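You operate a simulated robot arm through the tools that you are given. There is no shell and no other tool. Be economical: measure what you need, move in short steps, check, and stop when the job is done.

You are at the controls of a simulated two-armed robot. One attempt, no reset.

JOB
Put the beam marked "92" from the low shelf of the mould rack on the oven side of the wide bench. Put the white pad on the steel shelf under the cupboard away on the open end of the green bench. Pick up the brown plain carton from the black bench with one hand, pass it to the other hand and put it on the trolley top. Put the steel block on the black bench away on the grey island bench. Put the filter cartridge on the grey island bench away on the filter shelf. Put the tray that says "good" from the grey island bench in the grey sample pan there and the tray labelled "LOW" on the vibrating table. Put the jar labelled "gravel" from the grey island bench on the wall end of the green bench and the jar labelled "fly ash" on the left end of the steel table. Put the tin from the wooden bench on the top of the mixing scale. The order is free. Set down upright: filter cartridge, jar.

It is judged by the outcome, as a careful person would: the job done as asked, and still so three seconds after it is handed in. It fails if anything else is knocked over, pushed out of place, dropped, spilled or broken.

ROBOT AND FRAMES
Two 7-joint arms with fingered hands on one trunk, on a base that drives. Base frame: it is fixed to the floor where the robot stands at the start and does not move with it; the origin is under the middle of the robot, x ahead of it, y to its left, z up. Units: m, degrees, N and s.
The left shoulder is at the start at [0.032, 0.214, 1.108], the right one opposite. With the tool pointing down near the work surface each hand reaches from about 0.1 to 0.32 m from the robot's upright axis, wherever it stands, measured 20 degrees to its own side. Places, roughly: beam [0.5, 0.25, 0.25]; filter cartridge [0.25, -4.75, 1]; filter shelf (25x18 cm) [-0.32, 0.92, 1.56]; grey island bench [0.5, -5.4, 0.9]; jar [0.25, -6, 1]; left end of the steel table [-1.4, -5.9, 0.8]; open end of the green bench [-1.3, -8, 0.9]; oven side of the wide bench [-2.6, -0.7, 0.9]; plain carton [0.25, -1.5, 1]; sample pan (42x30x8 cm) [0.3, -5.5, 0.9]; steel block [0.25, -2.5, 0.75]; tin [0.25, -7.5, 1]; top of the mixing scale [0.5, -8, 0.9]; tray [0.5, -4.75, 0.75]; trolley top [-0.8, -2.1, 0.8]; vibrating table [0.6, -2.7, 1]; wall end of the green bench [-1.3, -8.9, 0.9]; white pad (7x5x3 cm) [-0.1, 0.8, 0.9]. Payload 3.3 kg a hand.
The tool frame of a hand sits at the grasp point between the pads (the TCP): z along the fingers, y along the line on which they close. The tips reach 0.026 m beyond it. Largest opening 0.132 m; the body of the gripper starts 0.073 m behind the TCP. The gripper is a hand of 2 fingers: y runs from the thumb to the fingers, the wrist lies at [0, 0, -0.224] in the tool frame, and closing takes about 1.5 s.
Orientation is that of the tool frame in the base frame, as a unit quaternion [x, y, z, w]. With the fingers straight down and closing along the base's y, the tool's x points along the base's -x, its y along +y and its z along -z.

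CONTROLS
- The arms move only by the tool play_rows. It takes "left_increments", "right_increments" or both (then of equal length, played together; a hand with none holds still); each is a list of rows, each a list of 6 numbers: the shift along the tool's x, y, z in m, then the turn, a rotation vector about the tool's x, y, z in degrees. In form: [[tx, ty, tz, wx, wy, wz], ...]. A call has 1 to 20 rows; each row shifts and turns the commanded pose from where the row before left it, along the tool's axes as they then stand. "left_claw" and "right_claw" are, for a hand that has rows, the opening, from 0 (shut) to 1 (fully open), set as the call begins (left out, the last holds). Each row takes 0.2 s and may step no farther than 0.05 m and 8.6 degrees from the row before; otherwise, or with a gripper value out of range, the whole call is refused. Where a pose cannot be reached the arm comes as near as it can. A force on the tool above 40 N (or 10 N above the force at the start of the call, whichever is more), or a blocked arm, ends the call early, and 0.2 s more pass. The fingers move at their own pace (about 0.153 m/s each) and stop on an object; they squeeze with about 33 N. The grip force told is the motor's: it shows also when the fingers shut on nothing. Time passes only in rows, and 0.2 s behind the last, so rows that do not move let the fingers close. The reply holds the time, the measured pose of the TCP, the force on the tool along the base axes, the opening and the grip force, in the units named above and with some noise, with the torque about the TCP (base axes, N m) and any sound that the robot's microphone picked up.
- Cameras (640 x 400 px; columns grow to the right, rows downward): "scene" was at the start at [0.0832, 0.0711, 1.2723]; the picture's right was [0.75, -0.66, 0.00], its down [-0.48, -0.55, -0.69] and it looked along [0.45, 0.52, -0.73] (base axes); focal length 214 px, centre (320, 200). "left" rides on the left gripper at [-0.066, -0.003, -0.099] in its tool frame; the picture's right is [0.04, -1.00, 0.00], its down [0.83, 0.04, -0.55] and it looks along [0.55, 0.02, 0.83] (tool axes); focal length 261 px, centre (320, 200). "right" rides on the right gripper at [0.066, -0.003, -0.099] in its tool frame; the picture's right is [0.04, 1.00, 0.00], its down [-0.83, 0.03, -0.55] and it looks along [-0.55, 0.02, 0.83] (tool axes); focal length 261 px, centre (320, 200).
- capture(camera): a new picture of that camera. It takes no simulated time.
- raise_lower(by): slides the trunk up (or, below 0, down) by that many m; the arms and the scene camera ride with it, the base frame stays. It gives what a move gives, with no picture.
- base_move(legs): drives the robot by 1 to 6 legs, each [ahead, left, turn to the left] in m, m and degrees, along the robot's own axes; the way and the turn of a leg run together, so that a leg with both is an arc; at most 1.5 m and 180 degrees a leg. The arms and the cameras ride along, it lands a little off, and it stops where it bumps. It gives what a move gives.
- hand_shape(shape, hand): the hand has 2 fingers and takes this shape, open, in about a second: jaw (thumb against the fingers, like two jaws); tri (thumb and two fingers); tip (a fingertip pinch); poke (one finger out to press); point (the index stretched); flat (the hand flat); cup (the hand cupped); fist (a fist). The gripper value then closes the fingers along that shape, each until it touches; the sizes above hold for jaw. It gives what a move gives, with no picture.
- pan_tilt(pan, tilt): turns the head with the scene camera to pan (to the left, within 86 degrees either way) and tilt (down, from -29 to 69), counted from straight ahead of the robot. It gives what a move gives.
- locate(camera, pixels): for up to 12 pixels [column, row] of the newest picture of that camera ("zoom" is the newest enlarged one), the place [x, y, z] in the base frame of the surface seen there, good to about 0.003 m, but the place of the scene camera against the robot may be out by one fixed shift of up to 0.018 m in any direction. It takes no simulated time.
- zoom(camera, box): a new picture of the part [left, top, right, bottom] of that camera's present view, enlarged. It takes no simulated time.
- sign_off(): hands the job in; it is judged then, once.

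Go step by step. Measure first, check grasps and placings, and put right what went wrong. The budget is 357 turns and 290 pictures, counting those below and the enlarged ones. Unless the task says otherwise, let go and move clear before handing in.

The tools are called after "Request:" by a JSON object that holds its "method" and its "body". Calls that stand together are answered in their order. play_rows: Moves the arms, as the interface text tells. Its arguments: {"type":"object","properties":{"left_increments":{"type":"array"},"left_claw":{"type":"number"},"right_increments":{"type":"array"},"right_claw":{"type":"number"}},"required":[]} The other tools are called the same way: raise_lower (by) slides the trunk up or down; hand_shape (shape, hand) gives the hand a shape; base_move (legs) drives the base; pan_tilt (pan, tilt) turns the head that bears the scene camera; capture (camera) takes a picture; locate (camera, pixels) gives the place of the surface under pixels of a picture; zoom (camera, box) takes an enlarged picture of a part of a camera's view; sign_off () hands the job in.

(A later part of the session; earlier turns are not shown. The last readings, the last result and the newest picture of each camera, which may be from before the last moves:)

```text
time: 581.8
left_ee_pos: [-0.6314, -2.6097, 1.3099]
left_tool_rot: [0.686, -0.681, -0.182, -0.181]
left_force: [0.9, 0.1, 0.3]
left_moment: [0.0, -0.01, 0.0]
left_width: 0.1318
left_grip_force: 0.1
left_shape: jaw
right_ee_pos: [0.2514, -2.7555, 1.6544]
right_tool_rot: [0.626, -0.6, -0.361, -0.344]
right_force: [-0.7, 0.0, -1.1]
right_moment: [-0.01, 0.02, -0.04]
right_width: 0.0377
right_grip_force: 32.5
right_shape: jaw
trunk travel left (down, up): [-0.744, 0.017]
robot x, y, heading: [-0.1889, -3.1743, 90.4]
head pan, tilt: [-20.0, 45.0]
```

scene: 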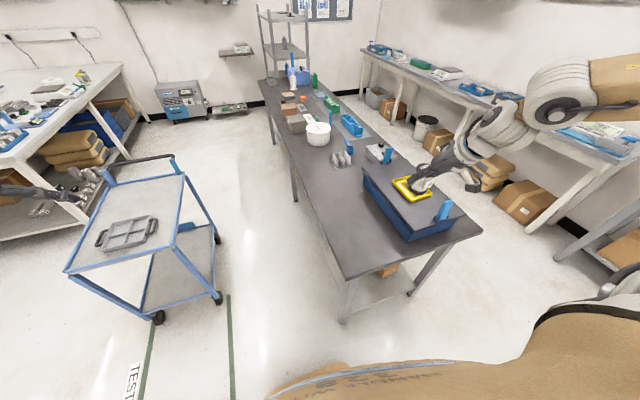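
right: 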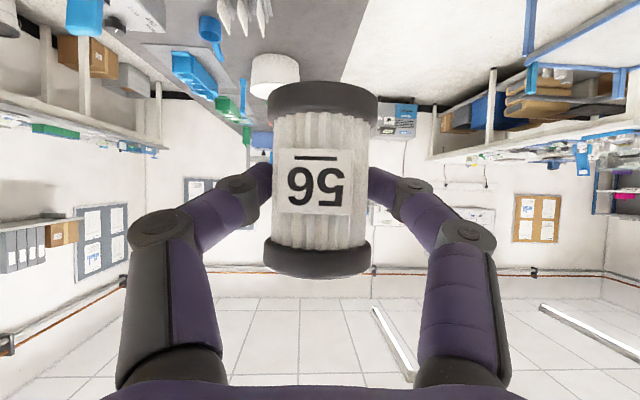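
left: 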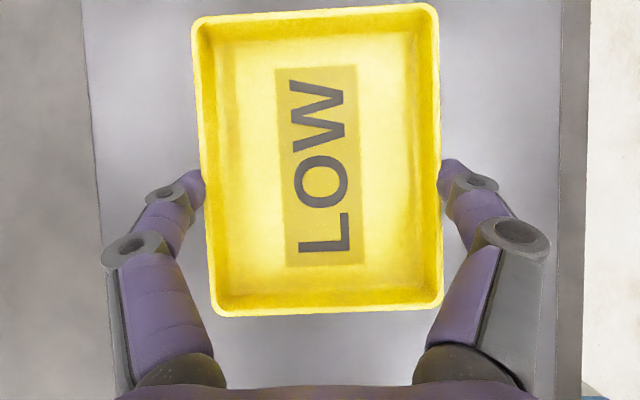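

Height 1.654 is reachable. I drive north up the corridor, then shift west toward the filter shelf.

Request:
{"method": "base_move", "body": {"legs": [[1.15, 0, 0], [1.1, 0, 0], [0, 0.5, 0], [0.5, 0, -0.5]]}}

Request:
{"method": "pan_tilt", "body": {"pan": -15, "tilt": 5}}

Request:
{"method": "capture", "body": {"camera": "scene"}}

Request:
{"method": "capture", "body": {"camera": "right"}}

```text
time: 597.9
left_ee_pos: [-1.0375, 0.1559, 1.3109]
left_tool_rot: [-0.67, 0.696, 0.178, 0.186]
left_force: [0.4, -0.8, -0.4]
left_moment: [-0.02, -0.03, -0.01]
left_width: 0.1321
left_grip_force: 0.0
left_shape: jaw
right_ee_pos: [-0.1613, -0.0272, 1.6543]
right_tool_rot: [0.613, -0.613, -0.354, -0.351]
right_force: [-0.5, 0.0, -1.5]
right_moment: [-0.02, 0.0, 0.0]
right_width: 0.0378
right_grip_force: 33.1
right_shape: jaw
trunk travel left (down, up): [-0.744, 0.017]
robot x, y, heading: [-0.6263, -0.4308, 88.0]
head pan, tilt: [-20.0, 45.0]
```

```text
time: 598.9
left_ee_pos: [-1.0374, 0.1551, 1.3107]
left_tool_rot: [-0.67, 0.697, 0.177, 0.186]
left_force: [0.1, 0.3, 0.3]
left_moment: [0.0, 0.05, 0.01]
left_width: 0.1321
left_grip_force: 0.0
left_shape: jaw
right_ee_pos: [-0.1605, -0.0286, 1.6542]
right_tool_rot: [-0.613, 0.613, 0.353, 0.351]
right_force: [0.0, 0.1, 0.2]
right_moment: [0.01, -0.02, 0.02]
right_width: 0.0379
right_grip_force: 33.1
right_shape: jaw
trunk travel left (down, up): [-0.744, 0.017]
robot x, y, heading: [-0.6227, -0.4268, 87.7]
head pan, tilt: [-15.0, 5.0]
```

```text
129 pictures are left
```

scene: 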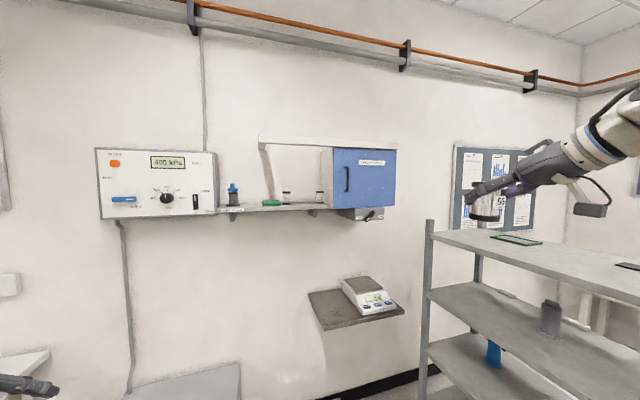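

```text
128 pictures are left
```

right: 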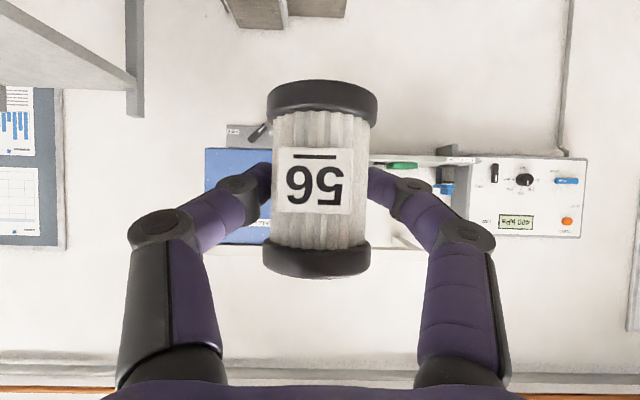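

I zoom on the shelf and locate it and its items.

Request:
{"method": "zoom", "body": {"camera": "scene", "box": [200, 130, 400, 230]}}

Request:
{"method": "locate", "body": {"camera": "scene", "pixels": [[218, 210], [233, 207], [271, 203], [286, 197], [302, 203], [319, 196], [330, 206], [260, 140], [395, 150], [395, 205], [250, 208], [340, 180]]}}

```text
3.20 times, centred on (300, 180) of scene
```

zoom: 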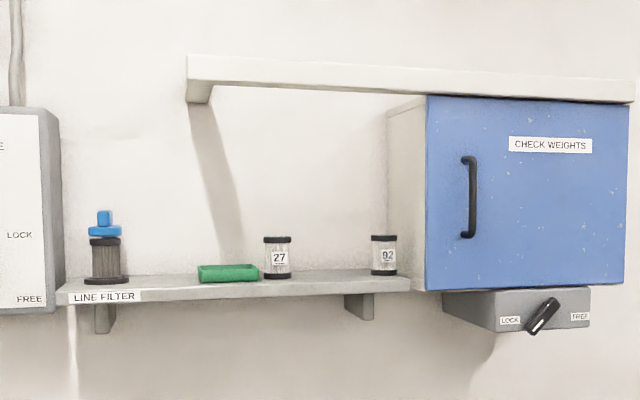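

```text
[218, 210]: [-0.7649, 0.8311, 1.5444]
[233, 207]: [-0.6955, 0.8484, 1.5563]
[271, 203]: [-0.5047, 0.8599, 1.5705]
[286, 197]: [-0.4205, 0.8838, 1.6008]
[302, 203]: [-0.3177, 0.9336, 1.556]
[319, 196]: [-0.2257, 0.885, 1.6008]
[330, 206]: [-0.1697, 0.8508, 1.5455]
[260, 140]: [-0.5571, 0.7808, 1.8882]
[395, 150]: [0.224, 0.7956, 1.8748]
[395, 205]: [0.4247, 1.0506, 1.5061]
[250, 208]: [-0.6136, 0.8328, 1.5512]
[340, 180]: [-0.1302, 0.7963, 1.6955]
```

There's a free gap at about x -0.30 between cartridges "27" and "92" – the listed spot. I retract the left hand, extend the right a bit, and approach partway.

Request:
{"method": "play_rows", "body": {"left_increments": [[0.035, 0, -0.02, 0, 0, 0], [0.035, 0, -0.02, 0, 0, 0], [0.035, 0, -0.02, 0, 0, 0], [0.035, 0, -0.02, 0, 0, 0], [0.035, 0, -0.02, 0, 0, 0]], "right_increments": [[-0.0225, 0, 0.039, 0, 0, 0], [-0.0225, 0, 0.039, 0, 0, 0], [0, 0, 0, 0, 0, 0], [0, 0, 0, 0, 0, 0], [0, 0, 0, 0, 0, 0]]}}

Request:
{"method": "base_move", "body": {"legs": [[0, 0, 2.3], [0.6, 0.13, 0]]}}

Request:
{"method": "pan_tilt", "body": {"pan": -30, "tilt": 0}}

Request:
{"method": "capture", "body": {"camera": "scene"}}

Request:
{"method": "capture", "body": {"camera": "right"}}

```text
time: 600.1
left_ee_pos: [-1.0433, -0.0457, 1.3113]
left_tool_rot: [-0.671, 0.696, 0.178, 0.186]
left_force: [-0.1, 0.8, -1.1]
left_moment: [-0.01, 0.0, 0.0]
left_width: 0.1318
left_grip_force: 0.1
left_shape: jaw
right_ee_pos: [-0.1619, 0.0607, 1.6519]
right_tool_rot: [0.613, -0.612, -0.354, -0.352]
right_force: [0.8, -0.3, -0.1]
right_moment: [-0.02, 0.02, 0.01]
right_width: 0.0378
right_grip_force: 32.9
right_shape: jaw
trunk travel left (down, up): [-0.744, 0.017]
robot x, y, heading: [-0.6228, -0.4313, 87.7]
head pan, tilt: [-15.0, 5.0]
```

```text
time: 604.0
left_ee_pos: [-1.1932, 0.5438, 1.3102]
left_tool_rot: [0.684, -0.683, -0.182, -0.183]
left_force: [-0.4, 0.1, -0.1]
left_moment: [0.01, -0.03, 0.0]
left_width: 0.1317
left_grip_force: 0.0
left_shape: jaw
right_ee_pos: [-0.3154, 0.6879, 1.652]
right_tool_rot: [0.625, -0.6, -0.361, -0.344]
right_force: [0.2, -0.7, -2.2]
right_moment: [0.03, -0.01, 0.0]
right_width: 0.0378
right_grip_force: 32.7
right_shape: jaw
trunk travel left (down, up): [-0.744, 0.017]
robot x, y, heading: [-0.758, 0.1735, 90.1]
head pan, tilt: [-15.0, 5.0]
```

```text
time: 604.8
left_ee_pos: [-1.1925, 0.5441, 1.3108]
left_tool_rot: [0.684, -0.682, -0.182, -0.183]
left_force: [0.4, -0.1, -1.4]
left_moment: [0.02, 0.0, -0.01]
left_width: 0.1321
left_grip_force: 0.0
left_shape: jaw
right_ee_pos: [-0.3151, 0.6867, 1.6514]
right_tool_rot: [0.625, -0.6, -0.36, -0.345]
right_force: [-0.9, 0.4, -0.8]
right_moment: [0.02, -0.03, 0.01]
right_width: 0.0376
right_grip_force: 32.7
right_shape: jaw
trunk travel left (down, up): [-0.744, 0.017]
robot x, y, heading: [-0.7572, 0.1791, 90.2]
head pan, tilt: [-30.0, 0.0]
```

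```text
126 pictures are left
```

scene: 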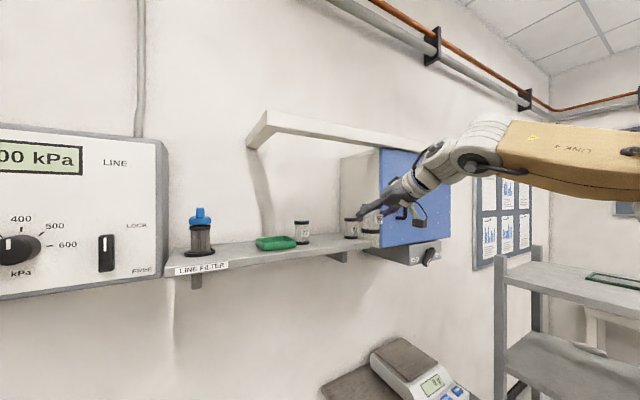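

```text
125 pictures are left
```

right: 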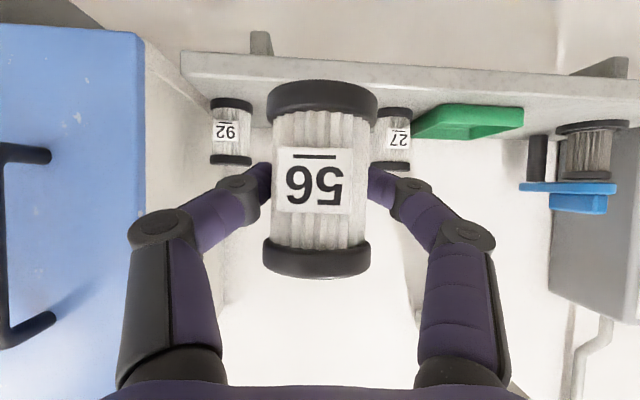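

I measure the neighbours and shelf edge from the hand camera.

Request:
{"method": "locate", "body": {"camera": "right", "pixels": [[230, 130], [215, 130], [248, 130], [392, 135], [410, 135], [230, 162], [240, 75], [460, 95], [300, 60], [150, 100], [425, 130]]}}

```text
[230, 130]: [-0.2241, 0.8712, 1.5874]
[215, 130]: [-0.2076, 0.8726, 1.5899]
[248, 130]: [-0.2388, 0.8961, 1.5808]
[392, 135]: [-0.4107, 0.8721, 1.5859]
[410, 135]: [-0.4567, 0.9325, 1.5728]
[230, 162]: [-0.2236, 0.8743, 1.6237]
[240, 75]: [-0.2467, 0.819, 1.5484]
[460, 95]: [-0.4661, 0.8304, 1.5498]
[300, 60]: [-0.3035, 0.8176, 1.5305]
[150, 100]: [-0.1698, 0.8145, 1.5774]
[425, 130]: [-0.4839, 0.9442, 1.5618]
```

Neighbours at x -0.224 and -0.41, shelf top 1.5485, front edge y 0.818; I'm centred at x -0.315. I advance to y≈0.875.

Request:
{"method": "base_move", "body": {"legs": [[0.1, 0, 0]]}}

Request:
{"method": "base_move", "body": {"legs": [[0.088, 0, 0]]}}

Request:
{"method": "capture", "body": {"camera": "right"}}

Request:
{"method": "capture", "body": {"camera": "scene"}}

```text
time: 605.9
left_ee_pos: [-1.1924, 0.6454, 1.3104]
left_tool_rot: [0.684, -0.683, -0.182, -0.182]
left_force: [-0.1, 1.2, -0.9]
left_moment: [0.03, 0.02, 0.0]
left_width: 0.1318
left_grip_force: 0.0
left_shape: jaw
right_ee_pos: [-0.3149, 0.7876, 1.651]
right_tool_rot: [0.625, -0.601, -0.36, -0.345]
right_force: [0.4, 0.5, -1.1]
right_moment: [0.0, -0.04, -0.03]
right_width: 0.0378
right_grip_force: 32.9
right_shape: jaw
trunk travel left (down, up): [-0.744, 0.017]
robot x, y, heading: [-0.7529, 0.2758, 90.4]
head pan, tilt: [-30.0, 0.0]
```

```text
time: 607.0
left_ee_pos: [-1.1933, 0.7337, 1.3098]
left_tool_rot: [0.685, -0.682, -0.182, -0.182]
left_force: [1.0, 0.7, 0.3]
left_moment: [-0.02, 0.02, -0.03]
left_width: 0.1317
left_grip_force: 0.1
left_shape: jaw
right_ee_pos: [-0.3158, 0.8776, 1.6505]
right_tool_rot: [0.626, -0.6, -0.361, -0.344]
right_force: [0.2, 0.1, -1.7]
right_moment: [0.01, 0.04, -0.01]
right_width: 0.0376
right_grip_force: 33.0
right_shape: jaw
trunk travel left (down, up): [-0.744, 0.017]
robot x, y, heading: [-0.755, 0.3669, 90.3]
head pan, tilt: [-30.0, 0.0]
```

```text
124 pictures are left
```

right: 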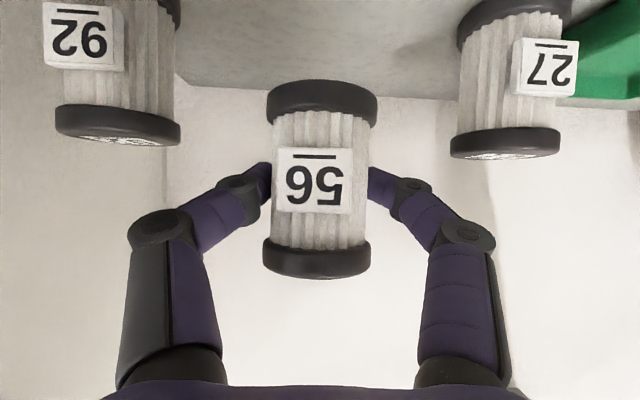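

```text
123 pictures are left
```

scene: 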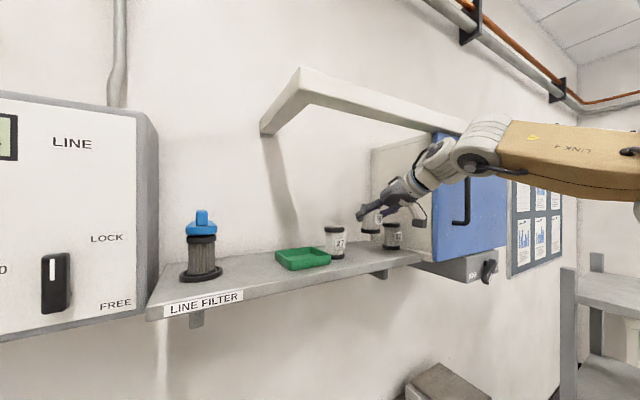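

Centred between the two. I back 1 cm to keep the knuckles in front of the neighbours, and lower stepwise.

Request:
{"method": "base_move", "body": {"legs": [[-0.01, 0, 0]]}}

Request:
{"method": "raise_lower", "body": {"by": -0.045}}

Request:
{"method": "capture", "body": {"camera": "right"}}

```text
time: 607.8
left_ee_pos: [-1.1942, 0.7239, 1.3088]
left_tool_rot: [0.685, -0.681, -0.182, -0.181]
left_force: [-0.5, 0.4, 0.7]
left_moment: [-0.05, -0.03, 0.0]
left_width: 0.1319
left_grip_force: 0.1
left_shape: jaw
right_ee_pos: [-0.3167, 0.8687, 1.6499]
right_tool_rot: [0.626, -0.601, -0.359, -0.344]
right_force: [0.6, 0.2, -1.1]
right_moment: [0.0, 0.01, 0.01]
right_width: 0.0376
right_grip_force: 33.0
right_shape: jaw
trunk travel left (down, up): [-0.744, 0.017]
robot x, y, heading: [-0.7579, 0.3589, 90.4]
head pan, tilt: [-30.0, 0.0]
```

```text
time: 608.6
left_ee_pos: [-1.1937, 0.7229, 1.2655]
left_tool_rot: [0.685, -0.682, -0.182, -0.182]
left_force: [0.8, 0.3, 0.0]
left_moment: [-0.01, 0.01, 0.0]
left_width: 0.1319
left_grip_force: 0.0
left_shape: jaw
right_ee_pos: [-0.3163, 0.8665, 1.6062]
right_tool_rot: [0.626, -0.6, -0.36, -0.345]
right_force: [0.1, -0.2, -0.9]
right_moment: [0.0, -0.02, 0.04]
right_width: 0.0374
right_grip_force: 33.2
right_shape: jaw
trunk travel left (down, up): [-0.699, 0.062]
robot x, y, heading: [-0.7551, 0.3566, 90.6]
head pan, tilt: [-30.0, 0.0]
```

```text
122 pictures are left
```

right: 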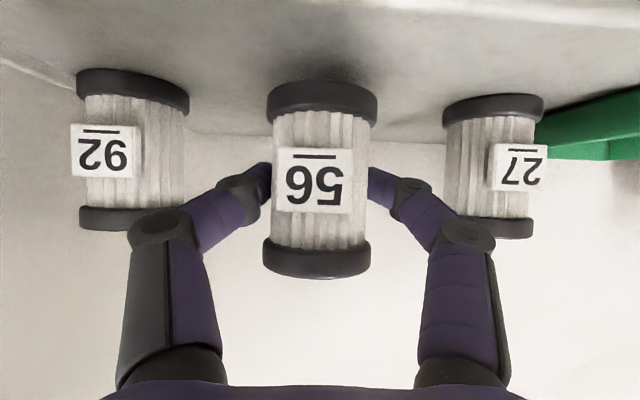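

Request:
{"method": "raise_lower", "body": {"by": -0.009}}

Request:
{"method": "raise_lower", "body": {"by": -0.004}}

Request:
{"method": "capture", "body": {"camera": "right"}}

```text
time: 609.2
left_ee_pos: [-1.1944, 0.7224, 1.2571]
left_tool_rot: [0.685, -0.682, -0.182, -0.182]
left_force: [0.9, 0.0, -0.4]
left_moment: [0.01, 0.01, 0.0]
left_width: 0.1317
left_grip_force: 0.1
left_shape: jaw
right_ee_pos: [-0.3174, 0.8669, 1.5961]
right_tool_rot: [0.626, -0.599, -0.361, -0.344]
right_force: [-0.7, 0.4, -1.3]
right_moment: [0.04, -0.04, -0.03]
right_width: 0.0378
right_grip_force: 32.6
right_shape: jaw
trunk travel left (down, up): [-0.69, 0.071]
robot x, y, heading: [-0.758, 0.3548, 90.7]
head pan, tilt: [-30.0, 0.0]
```

```text
time: 609.8
left_ee_pos: [-1.1936, 0.7216, 1.2531]
left_tool_rot: [0.685, -0.682, -0.182, -0.183]
left_force: [0.4, 0.7, 0.7]
left_moment: [0.0, 0.0, 0.01]
left_width: 0.1322
left_grip_force: 0.0
left_shape: jaw
right_ee_pos: [-0.3162, 0.8662, 1.5945]
right_tool_rot: [0.626, -0.6, -0.361, -0.345]
right_force: [0.5, -0.2, 3.5]
right_moment: [0.05, -0.07, 0.03]
right_width: 0.0377
right_grip_force: 32.9
right_shape: jaw
trunk travel left (down, up): [-0.686, 0.075]
robot x, y, heading: [-0.7559, 0.353, 90.3]
head pan, tilt: [-30.0, 0.0]
```

```text
121 pictures are left
```

right: 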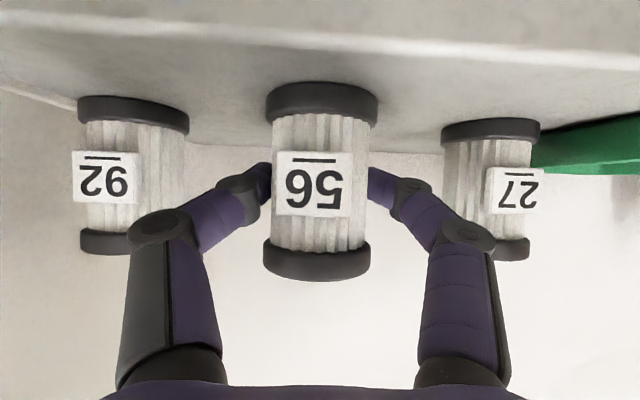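

Contact made (3.5 N). I open to half and back straight out.

Request:
{"method": "play_rows", "body": {"right_increments": [[0, 0, 0, 0, 0, 0], [0, 0, 0, 0, 0, 0]], "right_claw": 0.5}}

Request:
{"method": "capture", "body": {"camera": "right"}}

```text
time: 610.4
left_ee_pos: [-1.1935, 0.722, 1.2524]
left_tool_rot: [0.684, -0.682, -0.182, -0.182]
left_force: [0.1, 0.2, 0.7]
left_moment: [0.0, -0.01, -0.02]
left_width: 0.1319
left_grip_force: 0.2
left_shape: jaw
right_ee_pos: [-0.3157, 0.8657, 1.5937]
right_tool_rot: [0.626, -0.601, -0.36, -0.344]
right_force: [0.4, 0.2, -0.6]
right_moment: [0.03, 0.02, 0.03]
right_width: 0.0651
right_grip_force: 0.1
right_shape: jaw
trunk travel left (down, up): [-0.686, 0.075]
robot x, y, heading: [-0.7531, 0.3569, 90.2]
head pan, tilt: [-30.0, 0.0]
```

```text
120 pictures are left
```

right: 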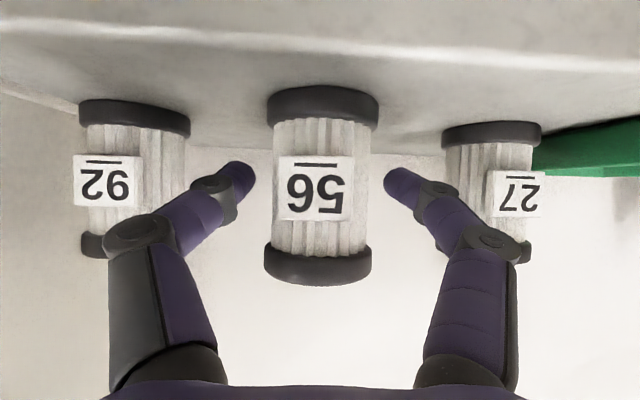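

It stands freely, neighbours untouched. I back out.

Request:
{"method": "base_move", "body": {"legs": [[-0.2, 0, 0]]}}

Request:
{"method": "capture", "body": {"camera": "right"}}

```text
time: 612.0
left_ee_pos: [-1.193, 0.5173, 1.253]
left_tool_rot: [0.685, -0.681, -0.182, -0.182]
left_force: [-0.7, 0.5, 0.1]
left_moment: [0.01, 0.01, -0.02]
left_width: 0.132
left_grip_force: 0.1
left_shape: jaw
right_ee_pos: [-0.3161, 0.6632, 1.594]
right_tool_rot: [0.626, -0.598, -0.362, -0.344]
right_force: [0.8, 0.0, 0.9]
right_moment: [-0.02, 0.06, -0.04]
right_width: 0.0656
right_grip_force: 0.1
right_shape: jaw
trunk travel left (down, up): [-0.686, 0.075]
robot x, y, heading: [-0.7546, 0.1525, 90.6]
head pan, tilt: [-30.0, 0.0]
```

```text
119 pictures are left
```

right: 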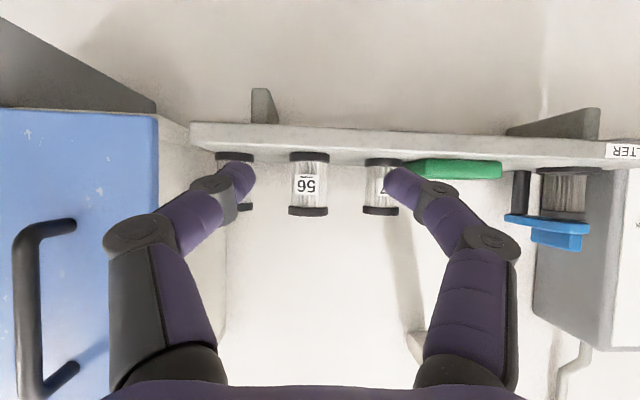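

Cartridge "56" stands on the filter shelf. Now the carton. I back into the open floor, turn to face the bench and try out handover poses in free air: tools yawed toward each other.

Request:
{"method": "base_move", "body": {"legs": [[-1.0, 0, 0], [0, 0, -90]]}}

Request:
{"method": "play_rows", "body": {"right_increments": [[0.0346, 0.02, 0.02, 0, 0, 0], [0.0346, 0.02, 0.02, 0, 0, 0], [0.0346, 0.02, 0.02, 0, 0, 0], [0.0346, 0.02, 0.02, 0, 0, 0], [0.0346, 0.02, 0.02, 0, 0, 0], [0.0346, 0.02, 0.02, 0, 0, 0], [0.0346, 0.02, 0.02, 0, 0, 0]], "right_claw": 1}}

Request:
{"method": "play_rows", "body": {"right_increments": [[0, 0.02, 0, -5.2, 0, -3], [0, 0.02, 0, -5.2, 0, -3], [0, 0.02, 0, -5.2, 0, -3], [0, 0.02, 0, -5.2, 0, -3], [0, 0.02, 0, -5.2, 0, -3], [0, 0.02, 0, -5.2, 0, -3]]}}

```text
time: 621.0
left_ee_pos: [-0.383, -0.4075, 1.2521]
left_tool_rot: [-0.007, 0.966, 0.001, 0.258]
left_force: [0.6, 0.4, -0.1]
left_moment: [-0.02, -0.02, 0.02]
left_width: 0.1318
left_grip_force: 0.1
left_shape: jaw
right_ee_pos: [-0.2318, -1.2835, 1.5941]
right_tool_rot: [-0.022, 0.867, 0.014, 0.498]
right_force: [-0.6, 0.3, -0.2]
right_moment: [0.0, -0.03, 0.0]
right_width: 0.0654
right_grip_force: 0.0
right_shape: jaw
trunk travel left (down, up): [-0.686, 0.075]
robot x, y, heading: [-0.7496, -0.8483, 0.7]
head pan, tilt: [-30.0, 0.0]
```

```text
time: 622.6
left_ee_pos: [-0.3831, -0.4071, 1.2521]
left_tool_rot: [-0.007, 0.966, 0.0, 0.258]
left_force: [-0.3, 0.4, 0.3]
left_moment: [-0.03, 0.05, 0.0]
left_width: 0.1317
left_grip_force: 0.1
left_shape: jaw
right_ee_pos: [-0.2384, -1.1451, 1.3129]
right_tool_rot: [-0.023, 0.866, 0.015, 0.498]
right_force: [0.0, -0.6, -0.6]
right_moment: [-0.03, -0.01, -0.02]
right_width: 0.1322
right_grip_force: 0.1
right_shape: jaw
trunk travel left (down, up): [-0.686, 0.075]
robot x, y, heading: [-0.7457, -0.8496, 1.0]
head pan, tilt: [-30.0, 0.0]
```

```text
time: 624.0
left_ee_pos: [-0.3837, -0.4087, 1.2533]
left_tool_rot: [-0.006, 0.966, 0.0, 0.258]
left_force: [-0.3, 0.0, 0.2]
left_moment: [0.03, -0.01, 0.01]
left_width: 0.1317
left_grip_force: 0.0
left_shape: jaw
right_ee_pos: [-0.2781, -1.0317, 1.3153]
right_tool_rot: [-0.29, 0.816, 0.169, 0.47]
right_force: [0.3, -0.1, 0.0]
right_moment: [0.0, 0.01, -0.02]
right_width: 0.132
right_grip_force: 0.1
right_shape: jaw
trunk travel left (down, up): [-0.686, 0.075]
robot x, y, heading: [-0.7451, -0.8482, 0.9]
head pan, tilt: [-30.0, 0.0]
```

The right arm yaws and moves inward freely. I continue right a bit, and do the mirror with the left (tilt to 45°, yaw right).

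Request:
{"method": "play_rows", "body": {"right_increments": [[-0.0088, 0.0243, 0.0153, -5.2, 0, -3], [-0.0088, 0.0243, 0.0153, -3, 0, -1.7], [-0.0088, 0.0243, 0.0153, 0, 0, 0], [-0.0088, 0.0243, 0.0153, 0, 0, 0]]}}

Request:
{"method": "play_rows", "body": {"left_increments": [[0, 0, 0, 0, -7.5, 0], [0, 0, 0, 0, -7.5, 0], [0, -0.02, 0, 4.3, 0, 4.3], [0, -0.02, 0, 4.3, 0, 4.3], [0, -0.02, 0, 4.3, 0, 4.3], [0, -0.02, 0, 4.3, 0, 4.3], [0, -0.02, 0, 4.3, 0, 4.3], [0, -0.02, 0, 4.3, 0, 4.3], [0, -0.02, 0, 4.3, 0, 4.3]]}}

Request:
{"method": "pan_tilt", "body": {"pan": 0, "tilt": 35}}

Request:
{"method": "capture", "body": {"camera": "scene"}}

```text
time: 625.0
left_ee_pos: [-0.3846, -0.4068, 1.2534]
left_tool_rot: [-0.007, 0.966, 0.0, 0.257]
left_force: [0.2, 0.1, 0.7]
left_moment: [0.0, 0.02, 0.01]
left_width: 0.132
left_grip_force: 0.0
left_shape: jaw
right_ee_pos: [-0.2968, -0.9118, 1.3146]
right_tool_rot: [-0.355, 0.791, 0.206, 0.455]
right_force: [-0.2, -0.2, 0.1]
right_moment: [0.01, -0.02, -0.01]
right_width: 0.1318
right_grip_force: 0.2
right_shape: jaw
trunk travel left (down, up): [-0.686, 0.075]
robot x, y, heading: [-0.7499, -0.8497, 0.9]
head pan, tilt: [-30.0, 0.0]
```

```text
time: 627.0
left_ee_pos: [-0.427, -0.5386, 1.2546]
left_tool_rot: [0.33, 0.863, -0.138, 0.357]
left_force: [0.4, 0.2, 0.2]
left_moment: [0.01, 0.01, -0.02]
left_width: 0.1321
left_grip_force: 0.0
left_shape: jaw
right_ee_pos: [-0.297, -0.9126, 1.3137]
right_tool_rot: [-0.354, 0.79, 0.207, 0.456]
right_force: [0.1, -0.3, 0.0]
right_moment: [-0.01, 0.02, 0.03]
right_width: 0.1319
right_grip_force: 0.1
right_shape: jaw
trunk travel left (down, up): [-0.686, 0.075]
robot x, y, heading: [-0.7468, -0.85, 1.0]
head pan, tilt: [-30.0, 0.0]
```

```text
time: 628.0
left_ee_pos: [-0.4265, -0.5388, 1.2537]
left_tool_rot: [0.329, 0.864, -0.137, 0.357]
left_force: [-0.4, -0.1, 0.4]
left_moment: [0.01, -0.01, -0.01]
left_width: 0.1318
left_grip_force: 0.0
left_shape: jaw
right_ee_pos: [-0.2962, -0.9136, 1.314]
right_tool_rot: [-0.355, 0.79, 0.207, 0.455]
right_force: [-0.7, 0.1, -0.2]
right_moment: [-0.01, -0.02, -0.02]
right_width: 0.1319
right_grip_force: 0.0
right_shape: jaw
trunk travel left (down, up): [-0.686, 0.075]
robot x, y, heading: [-0.7472, -0.8492, 0.7]
head pan, tilt: [0.0, 35.0]
```

```text
118 pictures are left
```

scene: 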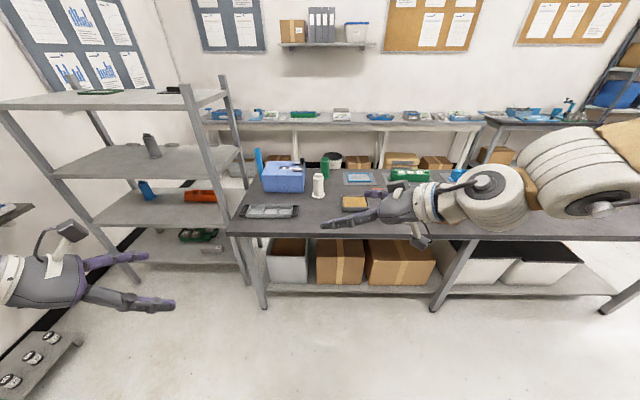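

Both arms can meet in front. I set the right tool back to yaw 0 (tilt 60°) for picking, lift the left hand out of the way, and drive to the carton.

Request:
{"method": "play_rows", "body": {"right_increments": [[0, -0.03, 0, 5.2, 0, 3], [0, -0.03, 0, 5.2, 0, 3], [0, -0.03, 0, 5.2, 0, 3], [0, -0.03, 0, 5.2, 0, 3], [0, -0.03, 0, 5.2, 0, 3], [0, -0.03, 0, 5.2, 0, 3], [0, -0.03, 0, 5.2, 0, 3], [0, -0.03, 0, 5.2, 0, 3]], "left_increments": [[-0.0283, 0, -0.0283, 0, 0, 0], [-0.0283, 0, -0.0283, 0, 0, 0], [-0.0283, 0, -0.0283, 0, 0, 0], [-0.0283, 0, -0.0283, 0, 0, 0], [-0.0283, 0, -0.0283, 0, 0, 0], [-0.0283, 0, -0.0283, 0, 0, 0], [0, 0, 0, 0, 0, 0], [0, 0, 0, 0, 0, 0]]}}

Request:
{"method": "base_move", "body": {"legs": [[0, -0.35, 0], [0.3, 0, 0]]}}

Request:
{"method": "pan_tilt", "body": {"pan": -25, "tilt": 45}}

Request:
{"method": "capture", "body": {"camera": "scene"}}

Request:
{"method": "capture", "body": {"camera": "right"}}

```text
time: 629.8
left_ee_pos: [-0.4252, -0.5383, 1.4902]
left_tool_rot: [0.329, 0.863, -0.138, 0.357]
left_force: [0.1, 0.3, -0.5]
left_moment: [0.02, -0.04, 0.0]
left_width: 0.1319
left_grip_force: 0.0
left_shape: jaw
right_ee_pos: [-0.1896, -1.12, 1.3137]
right_tool_rot: [-0.003, 0.867, 0.003, 0.498]
right_force: [-0.1, -0.8, -0.7]
right_moment: [-0.03, 0.02, 0.0]
right_width: 0.132
right_grip_force: 0.1
right_shape: jaw
trunk travel left (down, up): [-0.686, 0.075]
robot x, y, heading: [-0.7453, -0.8508, 0.9]
head pan, tilt: [0.0, 35.0]
```

```text
time: 633.7
left_ee_pos: [-0.1168, -0.8918, 1.4904]
left_tool_rot: [0.335, 0.861, -0.14, 0.355]
left_force: [0.0, 0.8, 0.4]
left_moment: [0.02, 0.03, -0.03]
left_width: 0.1321
left_grip_force: 0.1
left_shape: jaw
right_ee_pos: [0.1114, -1.4762, 1.312]
right_tool_rot: [0.002, 0.867, 0.0, 0.498]
right_force: [-0.4, 0.5, 0.1]
right_moment: [0.0, -0.02, -0.04]
right_width: 0.1319
right_grip_force: 0.0
right_shape: jaw
trunk travel left (down, up): [-0.686, 0.075]
robot x, y, heading: [-0.4405, -1.1994, -0.0]
head pan, tilt: [0.0, 35.0]
```

```text
time: 634.6
left_ee_pos: [-0.1163, -0.8908, 1.4899]
left_tool_rot: [0.334, 0.861, -0.139, 0.357]
left_force: [-0.1, -0.2, 0.5]
left_moment: [0.03, 0.0, -0.01]
left_width: 0.1318
left_grip_force: 0.1
left_shape: jaw
right_ee_pos: [0.1111, -1.4761, 1.3127]
right_tool_rot: [0.002, 0.867, 0.001, 0.498]
right_force: [-0.4, 0.2, -1.1]
right_moment: [0.02, 0.0, 0.03]
right_width: 0.132
right_grip_force: 0.1
right_shape: jaw
trunk travel left (down, up): [-0.686, 0.075]
robot x, y, heading: [-0.441, -1.2009, 0.2]
head pan, tilt: [-25.0, 45.0]
```

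```text
117 pictures are left
```

scene: 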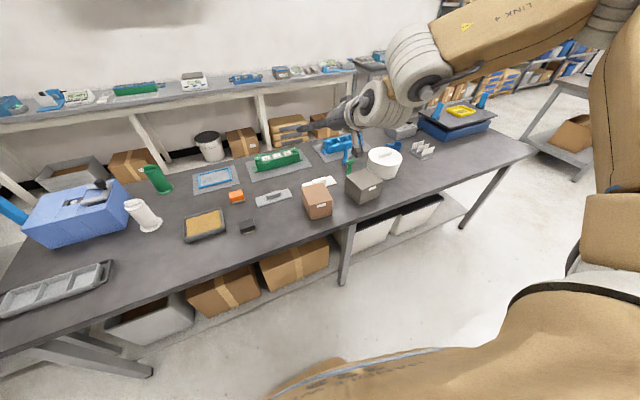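

```text
116 pictures are left
```

right: 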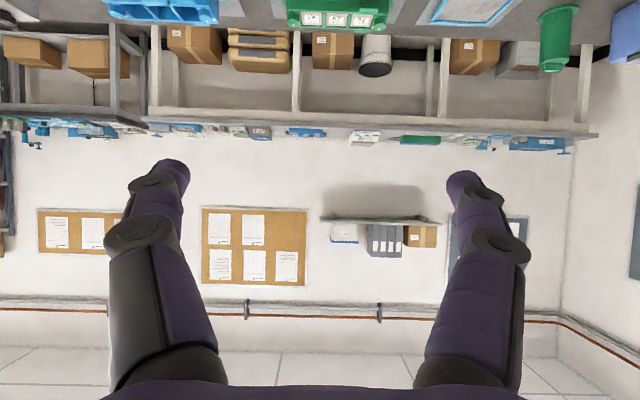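

Brown carton at (318,200) and grey one at (364,186). I zoom to confirm and measure.

Request:
{"method": "zoom", "body": {"camera": "scene", "box": [270, 150, 410, 230]}}

Request:
{"method": "locate", "body": {"camera": "scene", "pixels": [[316, 190], [303, 188], [320, 182], [333, 194], [314, 201], [307, 212], [331, 214], [355, 200], [318, 183], [270, 197]]}}

```text
4.57 times, centred on (340, 190) of scene
```

zoom: 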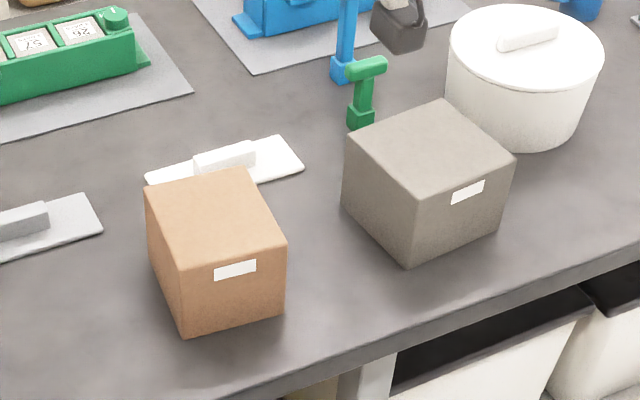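

```text
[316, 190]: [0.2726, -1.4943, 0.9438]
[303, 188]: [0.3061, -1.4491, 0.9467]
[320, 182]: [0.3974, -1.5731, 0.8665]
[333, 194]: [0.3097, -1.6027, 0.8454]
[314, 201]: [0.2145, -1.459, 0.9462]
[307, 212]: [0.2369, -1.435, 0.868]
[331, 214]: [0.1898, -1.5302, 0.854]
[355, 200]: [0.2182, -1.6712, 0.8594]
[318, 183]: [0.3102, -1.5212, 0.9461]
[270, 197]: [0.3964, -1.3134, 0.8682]
```

Request:
{"method": "locate", "body": {"camera": "scene", "pixels": [[303.5, 188.5], [323.5, 184], [331, 198], [308.5, 203], [317, 194], [310, 221], [331, 216]]}}

```text
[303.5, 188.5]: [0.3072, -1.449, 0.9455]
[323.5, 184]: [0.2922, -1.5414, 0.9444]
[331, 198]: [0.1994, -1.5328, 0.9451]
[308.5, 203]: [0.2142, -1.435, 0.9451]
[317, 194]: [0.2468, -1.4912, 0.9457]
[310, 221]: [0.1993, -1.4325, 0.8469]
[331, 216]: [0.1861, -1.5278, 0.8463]
```

The carton is ≈0.095 m square, 0.10 tall, yaw ≈-9°, centre ≈(0.253,-1.51) corrected. I match its yaw, move over it and lower part way.

Request:
{"method": "base_move", "body": {"legs": [[0, 0, -9], [0.1, 0.078, 0]]}}

Request:
{"method": "raise_lower", "body": {"by": -0.3}}

Request:
{"method": "capture", "body": {"camera": "right"}}

```text
time: 636.5
left_ee_pos: [0.0398, -0.8857, 1.4907]
left_tool_rot: [0.401, 0.832, -0.168, 0.343]
left_force: [0.9, 0.2, -0.5]
left_moment: [0.0, 0.0, -0.01]
left_width: 0.132
left_grip_force: 0.1
left_shape: jaw
right_ee_pos: [0.1741, -1.5003, 1.3138]
right_tool_rot: [0.07, 0.864, -0.039, 0.496]
right_force: [-0.1, -0.4, -0.3]
right_moment: [0.0, 0.03, -0.02]
right_width: 0.132
right_grip_force: 0.1
right_shape: jaw
trunk travel left (down, up): [-0.686, 0.075]
robot x, y, heading: [-0.325, -1.1394, -8.8]
head pan, tilt: [-25.0, 45.0]
```

```text
time: 639.5
left_ee_pos: [0.0393, -0.887, 1.1916]
left_tool_rot: [0.402, 0.832, -0.168, 0.344]
left_force: [0.5, 0.8, -0.7]
left_moment: [0.0, 0.01, 0.03]
left_width: 0.1317
left_grip_force: 0.2
left_shape: jaw
right_ee_pos: [0.1752, -1.5, 1.0125]
right_tool_rot: [0.071, 0.864, -0.04, 0.498]
right_force: [0.7, -0.7, 0.1]
right_moment: [0.0, -0.01, -0.03]
right_width: 0.1321
right_grip_force: 0.0
right_shape: jaw
trunk travel left (down, up): [-0.386, 0.375]
robot x, y, heading: [-0.33, -1.1399, -8.9]
head pan, tilt: [-25.0, 45.0]
```

```text
114 pictures are left
```

right: 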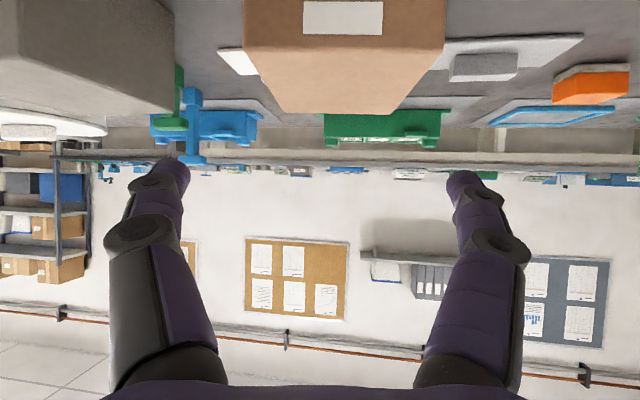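

Request:
{"method": "locate", "body": {"camera": "right", "pixels": [[246, 52], [442, 50], [287, 108], [402, 110], [345, 80], [344, 20]]}}

```text
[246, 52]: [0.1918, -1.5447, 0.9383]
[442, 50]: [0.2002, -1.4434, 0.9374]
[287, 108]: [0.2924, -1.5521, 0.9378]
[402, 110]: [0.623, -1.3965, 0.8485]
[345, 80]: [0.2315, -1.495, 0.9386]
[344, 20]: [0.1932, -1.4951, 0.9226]
```

Hand-camera: carton centre (0.246,-1.498), width 0.10, yaw ≈-4.5°. I correct heading and position.

Request:
{"method": "base_move", "body": {"legs": [[0, 0, 4.4], [0.033, -0.035, 0]]}}

Request:
{"method": "capture", "body": {"camera": "right"}}

```text
time: 640.9
left_ee_pos: [0.0516, -0.8975, 1.1919]
left_tool_rot: [0.369, 0.848, -0.154, 0.349]
left_force: [-0.5, -0.3, -0.3]
left_moment: [-0.01, 0.01, -0.06]
left_width: 0.1318
left_grip_force: 0.1
left_shape: jaw
right_ee_pos: [0.2325, -1.4992, 1.0134]
right_tool_rot: [0.037, 0.866, -0.019, 0.498]
right_force: [-0.9, 0.7, -0.4]
right_moment: [-0.01, -0.01, -0.02]
right_width: 0.1316
right_grip_force: 0.1
right_shape: jaw
trunk travel left (down, up): [-0.386, 0.375]
robot x, y, heading: [-0.3007, -1.1781, -4.4]
head pan, tilt: [-25.0, 45.0]
```

```text
113 pictures are left
```

right: 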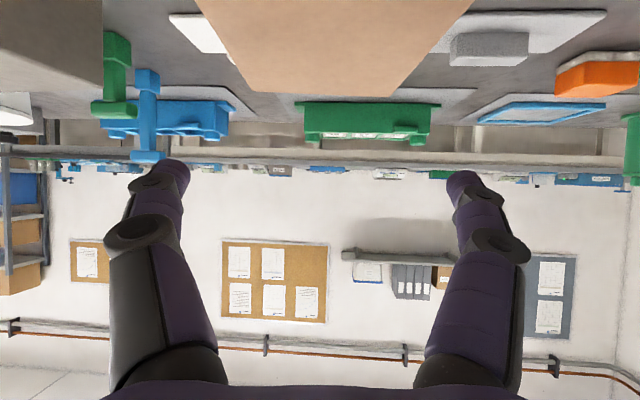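

Request:
{"method": "locate", "body": {"camera": "right", "pixels": [[252, 88], [398, 90], [205, 10], [462, 10]]}}

```text
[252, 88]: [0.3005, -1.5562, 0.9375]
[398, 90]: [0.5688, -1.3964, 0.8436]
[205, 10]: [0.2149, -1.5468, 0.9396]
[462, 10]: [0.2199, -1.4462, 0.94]
```

Aligned within 2 mm. I lower to z≈0.89 and close.

Request:
{"method": "raise_lower", "body": {"by": -0.123}}

Request:
{"method": "play_rows", "body": {"right_increments": [[0, 0, 0, 0, 0, 0], [0, 0, 0, 0, 0, 0], [0, 0, 0, 0, 0, 0]], "right_claw": 0}}

Request:
{"method": "raise_lower", "body": {"by": 0.3}}

Request:
{"method": "capture", "body": {"camera": "right"}}

```text
time: 642.0
left_ee_pos: [0.0605, -0.8985, 1.0812]
left_tool_rot: [0.367, 0.853, -0.159, 0.335]
left_force: [0.0, -0.3, 0.3]
left_moment: [-0.01, 0.03, -0.05]
left_width: 0.132
left_grip_force: 0.0
left_shape: jaw
right_ee_pos: [0.2335, -1.4991, 0.9255]
right_tool_rot: [0.039, 0.858, -0.022, 0.511]
right_force: [-7.3, -0.4, 16.7]
right_moment: [-0.47, 0.58, -0.18]
right_width: 0.1315
right_grip_force: 0.1
right_shape: jaw
trunk travel left (down, up): [-0.288, 0.473]
robot x, y, heading: [-0.3002, -1.175, -4.3]
head pan, tilt: [-25.0, 45.0]
stopped: the force on the tool passed its limit at 53 N (the readings are from after the stop); the commanded pose is now the measured one
```

```text
time: 642.8
left_ee_pos: [0.0592, -0.8976, 1.082]
left_tool_rot: [0.368, 0.852, -0.161, 0.335]
left_force: [0.1, 0.6, -0.3]
left_moment: [0.05, 0.0, 0.02]
left_width: 0.1319
left_grip_force: 0.1
left_shape: jaw
right_ee_pos: [0.2351, -1.4976, 0.9246]
right_tool_rot: [0.039, 0.859, -0.022, 0.51]
right_force: [-0.3, 1.4, 22.8]
right_moment: [-0.03, 0.46, 0.08]
right_width: 0.1047
right_grip_force: 33.0
right_shape: jaw
trunk travel left (down, up): [-0.288, 0.473]
robot x, y, heading: [-0.298, -1.1766, -4.4]
head pan, tilt: [-25.0, 45.0]
```

```text
time: 645.8
left_ee_pos: [0.0623, -0.8979, 1.3805]
left_tool_rot: [0.367, 0.853, -0.161, 0.334]
left_force: [-1.2, 0.7, 0.2]
left_moment: [0.02, -0.01, 0.0]
left_width: 0.1317
left_grip_force: 0.1
left_shape: jaw
right_ee_pos: [0.2354, -1.4991, 1.2216]
right_tool_rot: [0.038, 0.861, -0.021, 0.507]
right_force: [-0.4, -0.5, -5.2]
right_moment: [0.01, 0.09, -0.01]
right_width: 0.1049
right_grip_force: 33.1
right_shape: jaw
trunk travel left (down, up): [-0.588, 0.173]
robot x, y, heading: [-0.3011, -1.1776, -4.6]
head pan, tilt: [-25.0, 45.0]
```

```text
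112 pictures are left
```

right: 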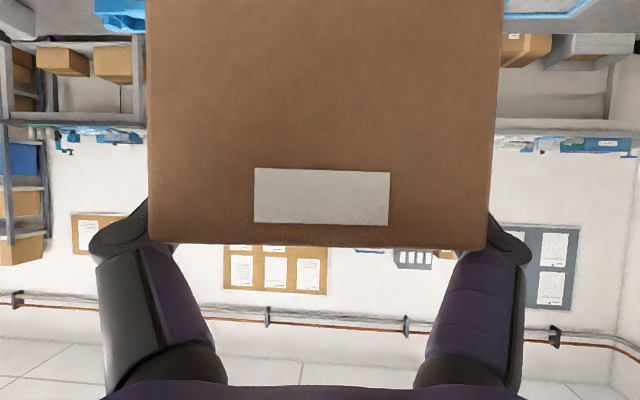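

The gripper's underside touched the carton's top so the descent stopped early, but the grip is good (5 N, near the top). I back off, square up, and swing the carton to the front centre with the right hand yawed left.

Request:
{"method": "base_move", "body": {"legs": [[-0.25, 0, 0], [0, 0, 4.6]]}}

Request:
{"method": "play_rows", "body": {"right_increments": [[0.0067, 0.02, -0.012, 0, 0, 0], [0.0067, 0.02, -0.012, -4.9, 0, -2.7], [0.0067, 0.02, -0.012, -4.9, 0, -2.7], [0.0067, 0.02, -0.012, -4.9, 0, -2.7], [0.0067, 0.02, -0.012, -4.9, 0, -2.7], [0.0067, 0.02, -0.012, -4.9, 0, -2.7], [0, 0.02, 0, -4.9, 0, -2.7], [0, 0.02, 0, -4.9, 0, -2.7], [0, 0.02, 0, -4.9, 0, -2.7]]}}

Request:
{"method": "pan_tilt", "body": {"pan": 0, "tilt": 40}}

Request:
{"method": "capture", "body": {"camera": "scene"}}

```text
time: 648.1
left_ee_pos: [-0.2069, -0.8504, 1.381]
left_tool_rot: [0.332, 0.867, -0.147, 0.341]
left_force: [-0.7, -0.6, 0.9]
left_moment: [0.04, -0.02, -0.01]
left_width: 0.1321
left_grip_force: 0.0
left_shape: jaw
right_ee_pos: [0.0146, -1.4339, 1.2224]
right_tool_rot: [0.003, 0.861, -0.001, 0.509]
right_force: [-0.2, 0.6, -4.9]
right_moment: [0.02, 0.1, 0.03]
right_width: 0.1046
right_grip_force: 32.8
right_shape: jaw
trunk travel left (down, up): [-0.588, 0.173]
robot x, y, heading: [-0.5431, -1.159, -0.0]
head pan, tilt: [-25.0, 45.0]
```

```text
time: 650.1
left_ee_pos: [-0.2065, -0.8509, 1.381]
left_tool_rot: [0.332, 0.868, -0.146, 0.341]
left_force: [-0.4, 0.0, -0.1]
left_moment: [-0.01, 0.03, -0.01]
left_width: 0.1322
left_grip_force: 0.1
left_shape: jaw
right_ee_pos: [-0.1167, -1.2799, 1.2215]
right_tool_rot: [-0.326, 0.797, 0.194, 0.47]
right_force: [0.4, -0.6, -5.1]
right_moment: [-0.05, 0.07, 0.02]
right_width: 0.1049
right_grip_force: 33.2
right_shape: jaw
trunk travel left (down, up): [-0.588, 0.173]
robot x, y, heading: [-0.5451, -1.1581, 0.1]
head pan, tilt: [-25.0, 45.0]
```

```text
time: 651.0
left_ee_pos: [-0.2076, -0.8506, 1.3818]
left_tool_rot: [0.332, 0.867, -0.147, 0.341]
left_force: [0.3, -0.4, 0.1]
left_moment: [0.0, -0.01, -0.01]
left_width: 0.1323
left_grip_force: 0.0
left_shape: jaw
right_ee_pos: [-0.1154, -1.2793, 1.2221]
right_tool_rot: [-0.324, 0.798, 0.193, 0.47]
right_force: [-0.6, -0.1, -5.2]
right_moment: [-0.09, 0.07, -0.01]
right_width: 0.1048
right_grip_force: 32.9
right_shape: jaw
trunk travel left (down, up): [-0.588, 0.173]
robot x, y, heading: [-0.5466, -1.1555, 0.4]
head pan, tilt: [0.0, 40.0]
```

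```text
111 pictures are left
```

scene: 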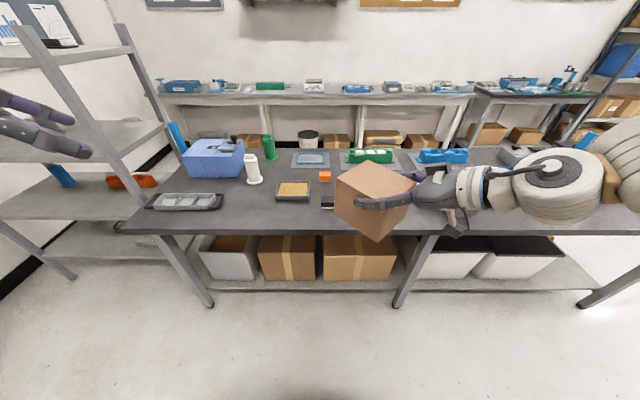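

Carton is held at yaw 44°. I move it 10 cm further to the centre and bring the open left hand (tilt 60°, yaw -44°) to a pre-grasp point lower and behind-left of it.

Request:
{"method": "play_rows", "body": {"right_increments": [[-0.0113, 0.0239, 0.0204, 0, 0, 0], [-0.0113, 0.0239, 0.0204, 0, 0, 0], [-0.0113, 0.0239, 0.0204, 0, 0, 0]]}}

Request:
{"method": "play_rows", "body": {"left_increments": [[0, 0, 0, 0, -8.2, 0], [0, 0, 0, 0, -8.2, 0], [0.0181, -0.0224, 0.0327, 0, 0, 0], [0.0181, -0.0224, 0.0327, 0, 0, 0], [0.0181, -0.0224, 0.0327, 0, 0, 0], [0.0181, -0.0224, 0.0327, 0, 0, 0], [0.0181, -0.0224, 0.0327, 0, 0, 0], [0.0181, -0.0224, 0.0327, 0, 0, 0], [0.0181, -0.0224, 0.0327, 0, 0, 0]], "left_claw": 1}}

Request:
{"method": "capture", "body": {"camera": "left"}}

Request:
{"method": "capture", "body": {"camera": "scene"}}

```text
time: 651.8
left_ee_pos: [-0.2066, -0.8496, 1.3809]
left_tool_rot: [0.332, 0.867, -0.147, 0.341]
left_force: [0.7, -0.1, 0.4]
left_moment: [0.03, 0.0, 0.0]
left_width: 0.1319
left_grip_force: 0.0
left_shape: jaw
right_ee_pos: [-0.1157, -1.1923, 1.2215]
right_tool_rot: [-0.324, 0.798, 0.193, 0.47]
right_force: [-0.6, 0.4, -4.6]
right_moment: [-0.09, 0.09, -0.02]
right_width: 0.1047
right_grip_force: 32.9
right_shape: jaw
right hand out of reach, approached as far as the arm can: row 3
trunk travel left (down, up): [-0.588, 0.173]
robot x, y, heading: [-0.5441, -1.1584, 0.3]
head pan, tilt: [0.0, 40.0]
```

```text
time: 653.8
left_ee_pos: [-0.1558, -1.0178, 1.2162]
left_tool_rot: [0.307, 0.81, -0.191, 0.461]
left_force: [-0.3, 0.6, 0.0]
left_moment: [0.02, -0.02, 0.0]
left_width: 0.1317
left_grip_force: 0.1
left_shape: jaw
left hand out of reach, approached as far as the arm can: row 5, 6, 7, 8, 9
right_ee_pos: [-0.1162, -1.1933, 1.2217]
right_tool_rot: [-0.324, 0.797, 0.194, 0.471]
right_force: [-0.3, -0.5, -5.4]
right_moment: [-0.05, 0.08, 0.02]
right_width: 0.1046
right_grip_force: 33.1
right_shape: jaw
trunk travel left (down, up): [-0.588, 0.173]
robot x, y, heading: [-0.5441, -1.1565, 0.3]
head pan, tilt: [0.0, 40.0]
```

```text
110 pictures are left
```

left: 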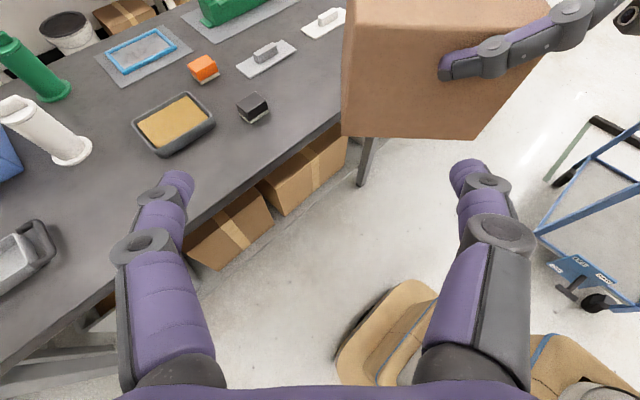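

```text
109 pictures are left
```

scene: 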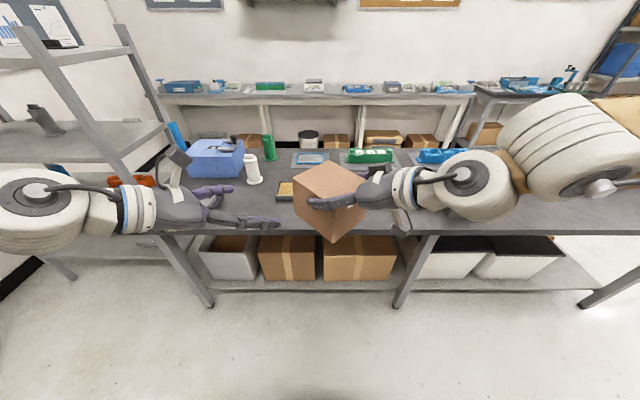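

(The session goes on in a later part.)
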